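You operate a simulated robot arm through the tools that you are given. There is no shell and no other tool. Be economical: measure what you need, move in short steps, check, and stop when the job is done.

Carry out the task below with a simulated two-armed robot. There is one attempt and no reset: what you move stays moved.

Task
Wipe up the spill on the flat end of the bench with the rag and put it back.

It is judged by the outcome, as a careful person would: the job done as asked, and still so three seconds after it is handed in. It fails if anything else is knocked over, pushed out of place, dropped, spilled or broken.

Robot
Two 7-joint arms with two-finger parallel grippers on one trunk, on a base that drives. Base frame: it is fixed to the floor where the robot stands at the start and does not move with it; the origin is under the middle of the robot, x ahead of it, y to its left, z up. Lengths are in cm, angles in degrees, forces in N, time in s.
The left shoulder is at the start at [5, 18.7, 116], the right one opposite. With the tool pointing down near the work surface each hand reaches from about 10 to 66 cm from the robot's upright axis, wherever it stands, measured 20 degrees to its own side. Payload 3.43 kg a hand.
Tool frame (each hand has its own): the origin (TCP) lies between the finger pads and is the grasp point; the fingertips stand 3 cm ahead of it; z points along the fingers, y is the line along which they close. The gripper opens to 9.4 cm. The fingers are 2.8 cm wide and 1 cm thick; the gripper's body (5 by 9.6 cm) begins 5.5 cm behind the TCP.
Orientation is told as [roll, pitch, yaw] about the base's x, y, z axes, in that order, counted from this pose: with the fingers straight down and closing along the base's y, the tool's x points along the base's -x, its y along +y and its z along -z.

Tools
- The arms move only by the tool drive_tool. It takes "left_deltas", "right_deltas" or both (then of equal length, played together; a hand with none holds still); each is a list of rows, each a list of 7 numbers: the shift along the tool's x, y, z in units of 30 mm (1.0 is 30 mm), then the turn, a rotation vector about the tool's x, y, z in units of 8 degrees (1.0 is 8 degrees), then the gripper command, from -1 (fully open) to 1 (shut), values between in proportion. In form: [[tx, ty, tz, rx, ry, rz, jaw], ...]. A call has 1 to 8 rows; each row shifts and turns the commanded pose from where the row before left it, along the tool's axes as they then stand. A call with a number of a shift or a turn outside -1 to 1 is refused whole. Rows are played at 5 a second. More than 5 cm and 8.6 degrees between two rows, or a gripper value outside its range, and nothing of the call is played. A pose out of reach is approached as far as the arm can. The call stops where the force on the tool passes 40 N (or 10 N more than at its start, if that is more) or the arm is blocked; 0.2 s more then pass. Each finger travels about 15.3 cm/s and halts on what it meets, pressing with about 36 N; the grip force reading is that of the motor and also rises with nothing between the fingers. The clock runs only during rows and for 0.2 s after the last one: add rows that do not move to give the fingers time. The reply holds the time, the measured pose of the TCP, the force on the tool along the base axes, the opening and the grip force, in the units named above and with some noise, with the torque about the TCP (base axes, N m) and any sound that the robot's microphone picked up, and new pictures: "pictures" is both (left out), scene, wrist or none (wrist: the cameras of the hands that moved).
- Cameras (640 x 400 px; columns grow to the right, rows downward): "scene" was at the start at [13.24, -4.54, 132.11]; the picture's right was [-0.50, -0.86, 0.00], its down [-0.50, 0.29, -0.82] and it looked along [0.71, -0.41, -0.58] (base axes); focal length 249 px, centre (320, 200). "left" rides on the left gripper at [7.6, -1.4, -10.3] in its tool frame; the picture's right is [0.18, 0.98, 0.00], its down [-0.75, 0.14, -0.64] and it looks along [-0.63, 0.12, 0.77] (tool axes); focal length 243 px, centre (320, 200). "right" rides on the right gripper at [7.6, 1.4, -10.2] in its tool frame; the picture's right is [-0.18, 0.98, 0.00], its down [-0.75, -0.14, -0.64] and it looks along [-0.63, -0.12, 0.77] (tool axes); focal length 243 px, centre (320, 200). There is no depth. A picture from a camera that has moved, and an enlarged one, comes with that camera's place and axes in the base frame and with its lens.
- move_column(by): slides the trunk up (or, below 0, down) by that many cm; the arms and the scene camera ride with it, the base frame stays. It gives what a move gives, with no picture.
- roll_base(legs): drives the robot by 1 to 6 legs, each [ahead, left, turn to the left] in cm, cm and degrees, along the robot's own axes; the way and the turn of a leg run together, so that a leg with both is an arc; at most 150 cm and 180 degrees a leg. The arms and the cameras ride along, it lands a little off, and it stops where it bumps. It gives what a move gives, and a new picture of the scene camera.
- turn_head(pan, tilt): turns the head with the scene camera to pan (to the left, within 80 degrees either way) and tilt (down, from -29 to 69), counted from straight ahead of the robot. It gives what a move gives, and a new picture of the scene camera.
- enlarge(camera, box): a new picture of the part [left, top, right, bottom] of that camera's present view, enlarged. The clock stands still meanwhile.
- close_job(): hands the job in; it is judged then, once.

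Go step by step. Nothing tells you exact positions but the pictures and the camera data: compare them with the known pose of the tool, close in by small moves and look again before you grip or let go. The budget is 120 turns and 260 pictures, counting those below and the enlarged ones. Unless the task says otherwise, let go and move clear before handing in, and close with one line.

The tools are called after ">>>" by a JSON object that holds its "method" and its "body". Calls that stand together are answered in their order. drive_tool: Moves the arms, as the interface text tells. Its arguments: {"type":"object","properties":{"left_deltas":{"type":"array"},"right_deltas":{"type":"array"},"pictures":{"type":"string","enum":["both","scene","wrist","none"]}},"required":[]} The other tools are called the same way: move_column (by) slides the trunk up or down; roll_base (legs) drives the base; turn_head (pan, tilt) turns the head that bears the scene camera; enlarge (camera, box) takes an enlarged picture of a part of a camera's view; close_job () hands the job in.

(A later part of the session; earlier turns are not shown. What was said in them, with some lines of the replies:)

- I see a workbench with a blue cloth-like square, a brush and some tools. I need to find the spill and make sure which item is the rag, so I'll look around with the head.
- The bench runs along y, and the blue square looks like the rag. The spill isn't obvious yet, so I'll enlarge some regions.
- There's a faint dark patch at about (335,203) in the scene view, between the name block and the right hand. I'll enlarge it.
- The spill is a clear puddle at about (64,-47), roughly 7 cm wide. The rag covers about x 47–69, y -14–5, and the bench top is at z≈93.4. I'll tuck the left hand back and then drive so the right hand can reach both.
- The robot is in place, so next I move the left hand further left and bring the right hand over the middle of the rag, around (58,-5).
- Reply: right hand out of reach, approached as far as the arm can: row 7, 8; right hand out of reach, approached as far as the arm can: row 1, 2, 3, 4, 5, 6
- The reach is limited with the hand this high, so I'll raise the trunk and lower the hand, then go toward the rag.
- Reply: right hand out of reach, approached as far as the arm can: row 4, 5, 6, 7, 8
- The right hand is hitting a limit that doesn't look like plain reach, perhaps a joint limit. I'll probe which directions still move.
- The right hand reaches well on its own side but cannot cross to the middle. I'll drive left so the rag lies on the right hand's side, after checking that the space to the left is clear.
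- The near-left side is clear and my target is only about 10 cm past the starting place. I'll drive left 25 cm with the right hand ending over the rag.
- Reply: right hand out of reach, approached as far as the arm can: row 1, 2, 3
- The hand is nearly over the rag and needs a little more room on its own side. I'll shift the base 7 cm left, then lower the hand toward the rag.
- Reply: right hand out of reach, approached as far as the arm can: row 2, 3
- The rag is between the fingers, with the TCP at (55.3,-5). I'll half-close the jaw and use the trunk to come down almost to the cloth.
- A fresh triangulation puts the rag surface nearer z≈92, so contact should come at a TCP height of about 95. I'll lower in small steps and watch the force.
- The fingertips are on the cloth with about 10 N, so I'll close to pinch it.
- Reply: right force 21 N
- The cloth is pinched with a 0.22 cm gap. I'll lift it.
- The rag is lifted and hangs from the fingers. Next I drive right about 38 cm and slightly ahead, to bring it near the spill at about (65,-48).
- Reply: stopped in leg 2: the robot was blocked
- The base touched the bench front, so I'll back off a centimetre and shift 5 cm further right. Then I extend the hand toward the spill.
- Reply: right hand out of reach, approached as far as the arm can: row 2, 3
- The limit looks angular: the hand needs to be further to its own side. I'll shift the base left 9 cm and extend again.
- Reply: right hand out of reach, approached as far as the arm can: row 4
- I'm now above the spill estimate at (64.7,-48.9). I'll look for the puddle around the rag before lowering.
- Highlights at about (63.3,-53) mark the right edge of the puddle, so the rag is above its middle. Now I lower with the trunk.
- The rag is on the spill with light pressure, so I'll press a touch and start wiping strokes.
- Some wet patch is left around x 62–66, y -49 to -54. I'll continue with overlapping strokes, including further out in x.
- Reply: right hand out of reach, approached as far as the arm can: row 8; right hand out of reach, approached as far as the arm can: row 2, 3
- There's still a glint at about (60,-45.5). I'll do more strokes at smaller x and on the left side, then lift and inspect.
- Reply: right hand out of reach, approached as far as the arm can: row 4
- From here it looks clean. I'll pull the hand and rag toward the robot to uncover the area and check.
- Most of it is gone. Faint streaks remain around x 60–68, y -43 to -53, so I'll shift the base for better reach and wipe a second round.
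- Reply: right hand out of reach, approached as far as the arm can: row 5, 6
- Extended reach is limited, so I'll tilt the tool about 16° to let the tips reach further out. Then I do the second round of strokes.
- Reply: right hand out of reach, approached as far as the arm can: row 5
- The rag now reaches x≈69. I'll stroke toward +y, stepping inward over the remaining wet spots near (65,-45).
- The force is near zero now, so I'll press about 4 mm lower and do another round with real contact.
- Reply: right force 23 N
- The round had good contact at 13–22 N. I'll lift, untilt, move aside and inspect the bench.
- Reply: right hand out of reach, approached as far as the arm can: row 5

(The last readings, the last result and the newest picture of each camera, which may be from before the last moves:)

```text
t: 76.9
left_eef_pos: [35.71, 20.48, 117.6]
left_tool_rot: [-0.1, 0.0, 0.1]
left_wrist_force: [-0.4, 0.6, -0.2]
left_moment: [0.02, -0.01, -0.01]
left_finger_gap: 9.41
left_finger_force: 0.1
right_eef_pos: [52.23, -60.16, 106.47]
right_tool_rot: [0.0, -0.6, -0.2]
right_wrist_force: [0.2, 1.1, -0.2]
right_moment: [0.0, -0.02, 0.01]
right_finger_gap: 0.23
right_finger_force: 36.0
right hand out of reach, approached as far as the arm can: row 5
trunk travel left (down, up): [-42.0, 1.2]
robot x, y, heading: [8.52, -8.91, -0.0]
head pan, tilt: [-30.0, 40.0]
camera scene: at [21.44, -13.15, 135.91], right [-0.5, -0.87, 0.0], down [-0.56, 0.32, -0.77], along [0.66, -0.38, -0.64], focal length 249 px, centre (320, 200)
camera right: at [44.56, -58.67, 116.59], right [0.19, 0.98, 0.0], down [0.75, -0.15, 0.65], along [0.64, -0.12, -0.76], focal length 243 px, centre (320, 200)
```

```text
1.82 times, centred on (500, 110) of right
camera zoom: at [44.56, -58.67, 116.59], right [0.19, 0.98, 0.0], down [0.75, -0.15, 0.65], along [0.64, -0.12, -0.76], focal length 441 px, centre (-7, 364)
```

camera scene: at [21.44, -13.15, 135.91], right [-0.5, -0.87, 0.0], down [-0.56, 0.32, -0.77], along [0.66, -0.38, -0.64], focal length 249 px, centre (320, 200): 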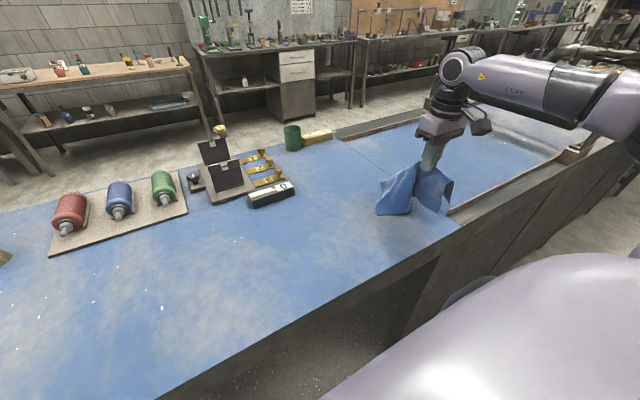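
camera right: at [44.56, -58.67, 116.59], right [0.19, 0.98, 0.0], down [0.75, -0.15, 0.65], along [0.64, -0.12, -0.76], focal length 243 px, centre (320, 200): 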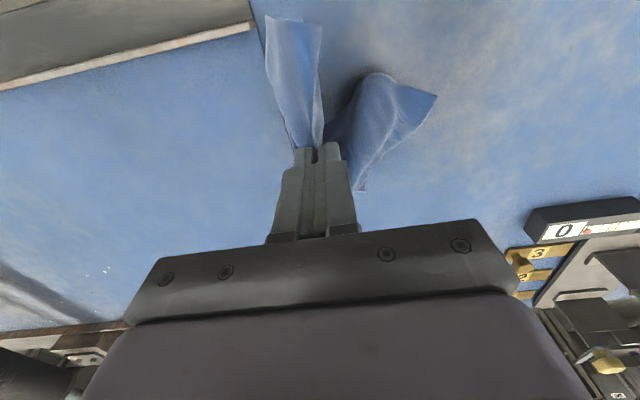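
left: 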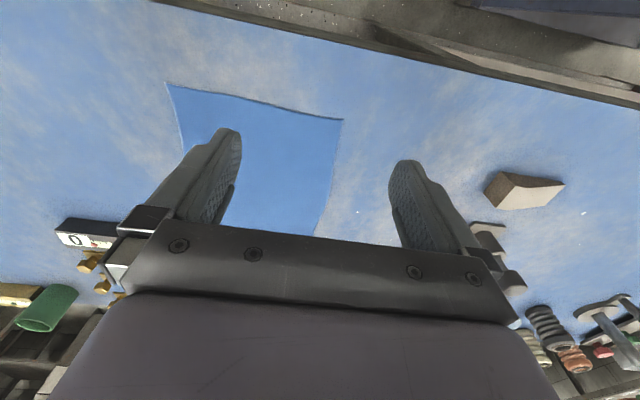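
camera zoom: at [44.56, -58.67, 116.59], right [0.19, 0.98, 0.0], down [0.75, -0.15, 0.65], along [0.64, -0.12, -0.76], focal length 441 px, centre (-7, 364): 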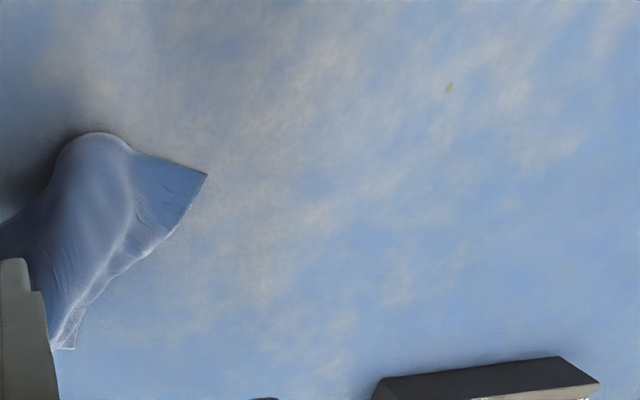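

The bench is clean with no wet patch left. Now I carry the rag back by driving left 26 cm, then swinging the hand over its original place around (56,-5).

>>> {"method": "roll_base", "body": {"legs": [[-1.3, 26, 0]]}}

>>> {"method": "drive_tool", "body": {"right_deltas": [[0, 1, -0.4, 0, 0, 0, 1], [0, 1, 0, 0, 0, 0, 1], [0, 1, 0, 0, 0, 0, 1], [0, 1, 0, 0, 0, 0, 1], [-0.4, 1, 0, 0, 0, 0, 1], [-0.5, 1, 0, 0, 0, 0, 1], [-0.5, 1, 0, 0, 0, 0, 1], [-0.3, 1, 0, 0, 0, 0, 1]], "pictures": "none"}}

>>> {"method": "drive_tool", "body": {"right_deltas": [[0, 1, 0, 0, 0, 0, 1], [0, 0.7, 0, 0, 0, 0, 1], [0, 0, 0, 0, 0, 0, 1]], "pictures": "both"}}

```text
t: 79.8
left_eef_pos: [34.31, 46.24, 117.8]
left_tool_rot: [0.0, 0.0, 0.2]
left_wrist_force: [0.8, 0.0, -0.8]
left_moment: [-0.01, -0.01, -0.01]
left_finger_gap: 9.38
left_finger_force: 0.1
right_eef_pos: [51.16, -34.19, 106.34]
right_tool_rot: [0.2, -0.7, -0.1]
right_wrist_force: [0.1, -0.6, 0.2]
right_moment: [0.01, 0.04, 0.01]
right_finger_gap: 0.22
right_finger_force: 36.4
trunk travel left (down, up): [-42.0, 1.2]
robot x, y, heading: [6.83, 16.91, 0.3]
head pan, tilt: [-30.0, 40.0]
camera scene: at [20.15, 12.6, 135.9], right [-0.5, -0.87, 0.0], down [-0.56, 0.32, -0.77], along [0.66, -0.38, -0.64], focal length 249 px, centre (320, 200)
```

scene: 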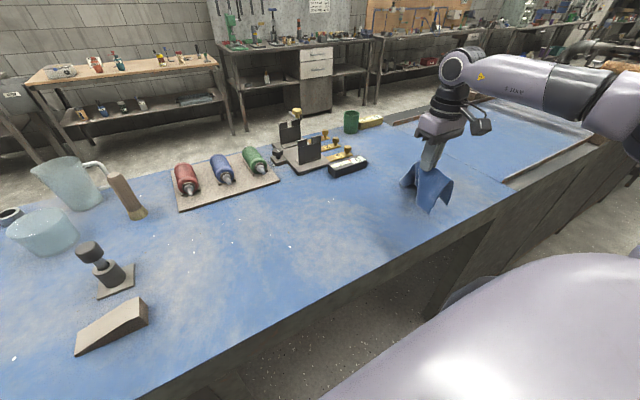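

```text
t: 81.6
left_eef_pos: [34.34, 46.38, 117.74]
left_tool_rot: [0.0, 0.0, 0.2]
left_wrist_force: [-0.4, 0.6, 1.0]
left_moment: [0.02, -0.03, -0.01]
left_finger_gap: 9.4
left_finger_force: 0.1
right_eef_pos: [56.22, -10.08, 107.71]
right_tool_rot: [0.2, -0.5, -0.1]
right_wrist_force: [0.7, 1.0, 0.7]
right_moment: [0.0, 0.01, -0.01]
right_finger_gap: 0.22
right_finger_force: 36.4
trunk travel left (down, up): [-42.0, 1.2]
robot x, y, heading: [7.02, 17.0, 0.1]
head pan, tilt: [-30.0, 40.0]
```

```text
t: 82.4
left_eef_pos: [34.32, 46.27, 117.78]
left_tool_rot: [0.0, 0.0, 0.3]
left_wrist_force: [-0.1, -0.3, 0.4]
left_moment: [0.02, -0.04, -0.01]
left_finger_gap: 9.38
left_finger_force: 0.0
right_eef_pos: [56.23, -5.14, 107.81]
right_tool_rot: [0.3, -0.6, -0.1]
right_wrist_force: [-1.2, -0.7, -0.2]
right_moment: [-0.02, 0.04, -0.02]
right_finger_gap: 0.22
right_finger_force: 36.0
trunk travel left (down, up): [-42.0, 1.2]
robot x, y, heading: [7.16, 16.76, 0.3]
head pan, tilt: [-30.0, 40.0]
camera scene: at [20.14, 12.58, 135.9], right [-0.5, -0.87, 0.0], down [-0.56, 0.32, -0.77], along [0.66, -0.38, -0.64], focal length 249 px, centre (320, 200)
camera right: at [48.52, -3.66, 117.92], right [0.19, 0.98, 0.01], down [0.75, -0.14, 0.65], along [0.64, -0.12, -0.76], focal length 243 px, centre (320, 200)
```

scene: 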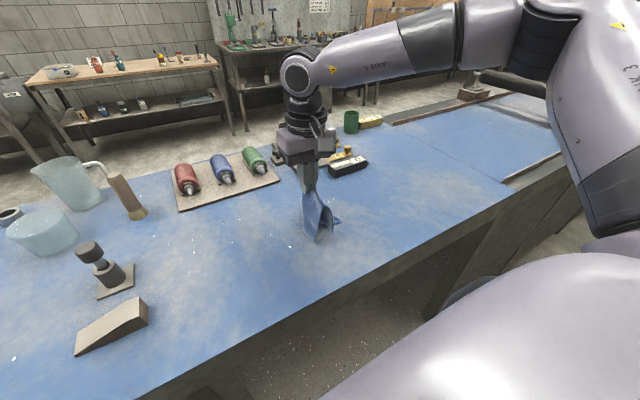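
right: 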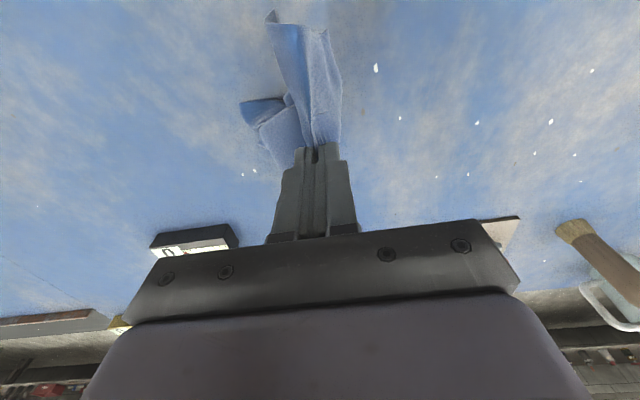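

The rag is above its original place. I'll lower it with the trunk, settle and release gently.

>>> {"method": "move_column", "body": {"by": -11.5}}

>>> {"method": "drive_tool", "body": {"right_deltas": [[-0.3, 0, 0.05, 0, 0, 0, 1], [0, 0, 0, 0, 0, 0, 0.9], [0, 0, 0, 0, 0, 0, 0.6], [0, 0, 0, 0, 0, 0, 0.2], [0, 0, 0, 0, 0, 0, 0.2]], "pictures": "none"}}

>>> {"method": "move_column", "body": {"by": 10}}

>>> {"method": "enlarge", "body": {"camera": "scene", "box": [220, 130, 420, 270]}}

>>> {"method": "enlarge", "body": {"camera": "right", "box": [0, 0, 640, 400]}}

```text
t: 83.9
left_eef_pos: [34.37, 46.16, 106.31]
left_tool_rot: [0.0, 0.1, 0.2]
left_wrist_force: [-0.4, -0.3, 0.5]
left_moment: [0.01, 0.01, 0.0]
left_finger_gap: 9.38
left_finger_force: 0.0
right_eef_pos: [56.17, -5.17, 96.28]
right_tool_rot: [0.1, -0.7, 0.0]
right_wrist_force: [-0.1, 0.2, -0.2]
right_moment: [0.0, -0.04, -0.01]
right_finger_gap: 0.2
right_finger_force: 36.0
trunk travel left (down, up): [-30.5, 12.7]
robot x, y, heading: [7.66, 16.82, 0.3]
head pan, tilt: [-30.0, 40.0]
```

```text
t: 85.1
left_eef_pos: [34.31, 46.3, 106.33]
left_tool_rot: [0.0, 0.0, 0.2]
left_wrist_force: [0.1, -0.2, 0.9]
left_moment: [0.01, 0.0, 0.0]
left_finger_gap: 9.42
left_finger_force: 0.1
right_eef_pos: [57.14, -5.15, 96.05]
right_tool_rot: [0.1, -0.7, -0.2]
right_wrist_force: [-0.7, -0.3, 0.9]
right_moment: [0.01, 0.02, 0.03]
right_finger_gap: 3.76
right_finger_force: 0.0
trunk travel left (down, up): [-30.5, 12.7]
robot x, y, heading: [7.25, 16.73, 0.2]
head pan, tilt: [-30.0, 40.0]
```

```text
t: 86.4
left_eef_pos: [34.33, 46.3, 116.27]
left_tool_rot: [0.0, 0.0, 0.2]
left_wrist_force: [0.2, 0.5, 0.9]
left_moment: [-0.03, 0.01, -0.01]
left_finger_gap: 9.41
left_finger_force: 0.0
right_eef_pos: [57.06, -5.22, 106.0]
right_tool_rot: [0.2, -0.6, -0.1]
right_wrist_force: [-1.0, -0.4, 0.8]
right_moment: [0.04, 0.0, 0.0]
right_finger_gap: 3.76
right_finger_force: 0.0
trunk travel left (down, up): [-40.5, 2.7]
robot x, y, heading: [7.79, 16.92, 0.2]
head pan, tilt: [-30.0, 40.0]
```

```text
2.86 times, centred on (320, 200) of scene
camera zoom: at [20.16, 12.58, 134.39], right [-0.5, -0.87, 0.0], down [-0.56, 0.32, -0.77], along [0.66, -0.38, -0.64], focal length 712 px, centre (320, 200)
```

zoom: 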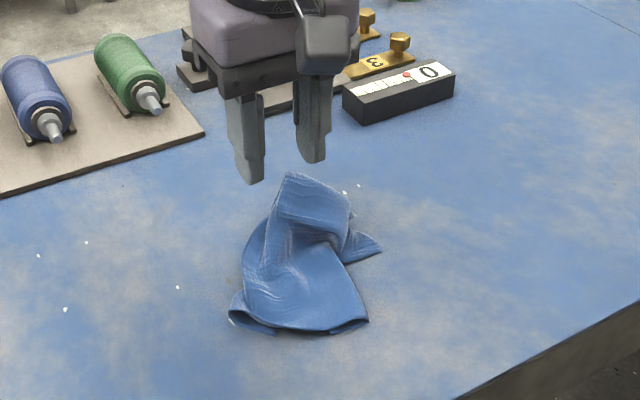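

```text
1.00 times, centred on (320, 200) of right (not enlarged: the box is as wide or as high as the picture)
camera zoom: at [49.42, -3.71, 116.27], right [0.19, 0.98, 0.01], down [0.75, -0.14, 0.65], along [0.64, -0.12, -0.76], focal length 243 px, centre (320, 200)
```

zoom: 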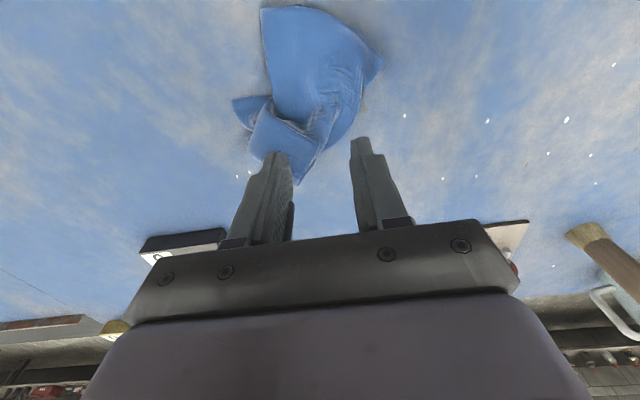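

The rag lies within its original footprint, centred around (57,-6). I'll retract the hand clear and take a final look at everything.

>>> {"method": "drive_tool", "body": {"right_deltas": [[0, 0, -1, 0, 0, 0, 0.2], [0.5, -1, 0, 0, 0, 0, 0.2], [1, -1, 0, 0, 0, 0, 0.2], [1, -1, 0, 0, 0, 0, 0.2], [1, -1, 0, 0, 0, 0, 0.2], [1, -1, 0, 0, 0, 0, 0.2], [1, -1, 0, 0, 0, 0, 0.2], [0, 0, 0, 0, 0, 0, 0.2]], "pictures": "scene"}}

>>> {"method": "enlarge", "body": {"camera": "scene", "box": [320, 100, 520, 225]}}

```text
t: 88.2
left_eef_pos: [34.32, 46.28, 116.36]
left_tool_rot: [0.0, 0.0, 0.2]
left_wrist_force: [0.6, 0.3, 0.3]
left_moment: [-0.01, -0.01, -0.03]
left_finger_gap: 9.4
left_finger_force: 0.1
right_eef_pos: [40.64, -23.21, 108.84]
right_tool_rot: [0.1, -0.6, 0.0]
right_wrist_force: [0.8, 0.1, 0.3]
right_moment: [0.0, 0.0, -0.01]
right_finger_gap: 3.77
right_finger_force: 0.1
trunk travel left (down, up): [-40.5, 2.7]
robot x, y, heading: [7.44, 16.73, 0.1]
head pan, tilt: [-30.0, 40.0]
camera scene: at [20.17, 12.64, 134.39], right [-0.5, -0.87, 0.0], down [-0.56, 0.32, -0.77], along [0.66, -0.38, -0.64], focal length 249 px, centre (320, 200)
```

scene: 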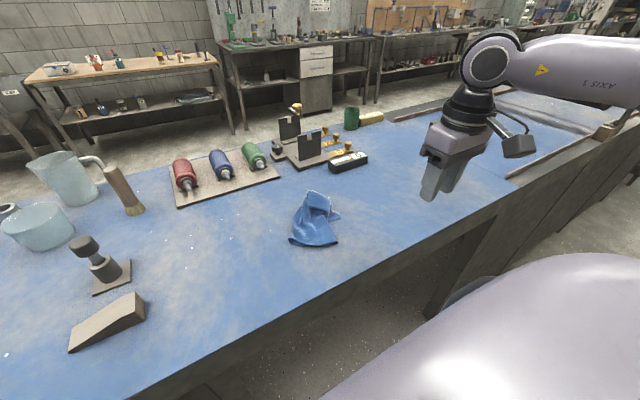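

```text
3.20 times, centred on (420, 162) of scene
camera zoom: at [20.17, 12.64, 134.39], right [-0.5, -0.87, 0.0], down [-0.56, 0.32, -0.77], along [0.66, -0.38, -0.64], focal length 797 px, centre (0, 320)
```

zoom: 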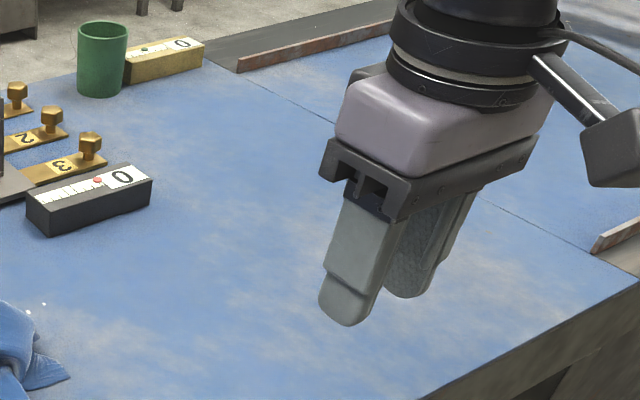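

The bench where the spill was looks dry, the rag is back in its place, nothing else was disturbed, and the hands are clear. I'm handing the job in.

>>> {"method": "close_job", "body": {}}

```text
The job is handed in.
```

I wiped up the spill and put the rag back within its original spot; it is lying bunched up rather than flat. In the last pictures the bench looks dry and nothing else was moved. The robot's base touched the bench front once while driving, and I backed it off.
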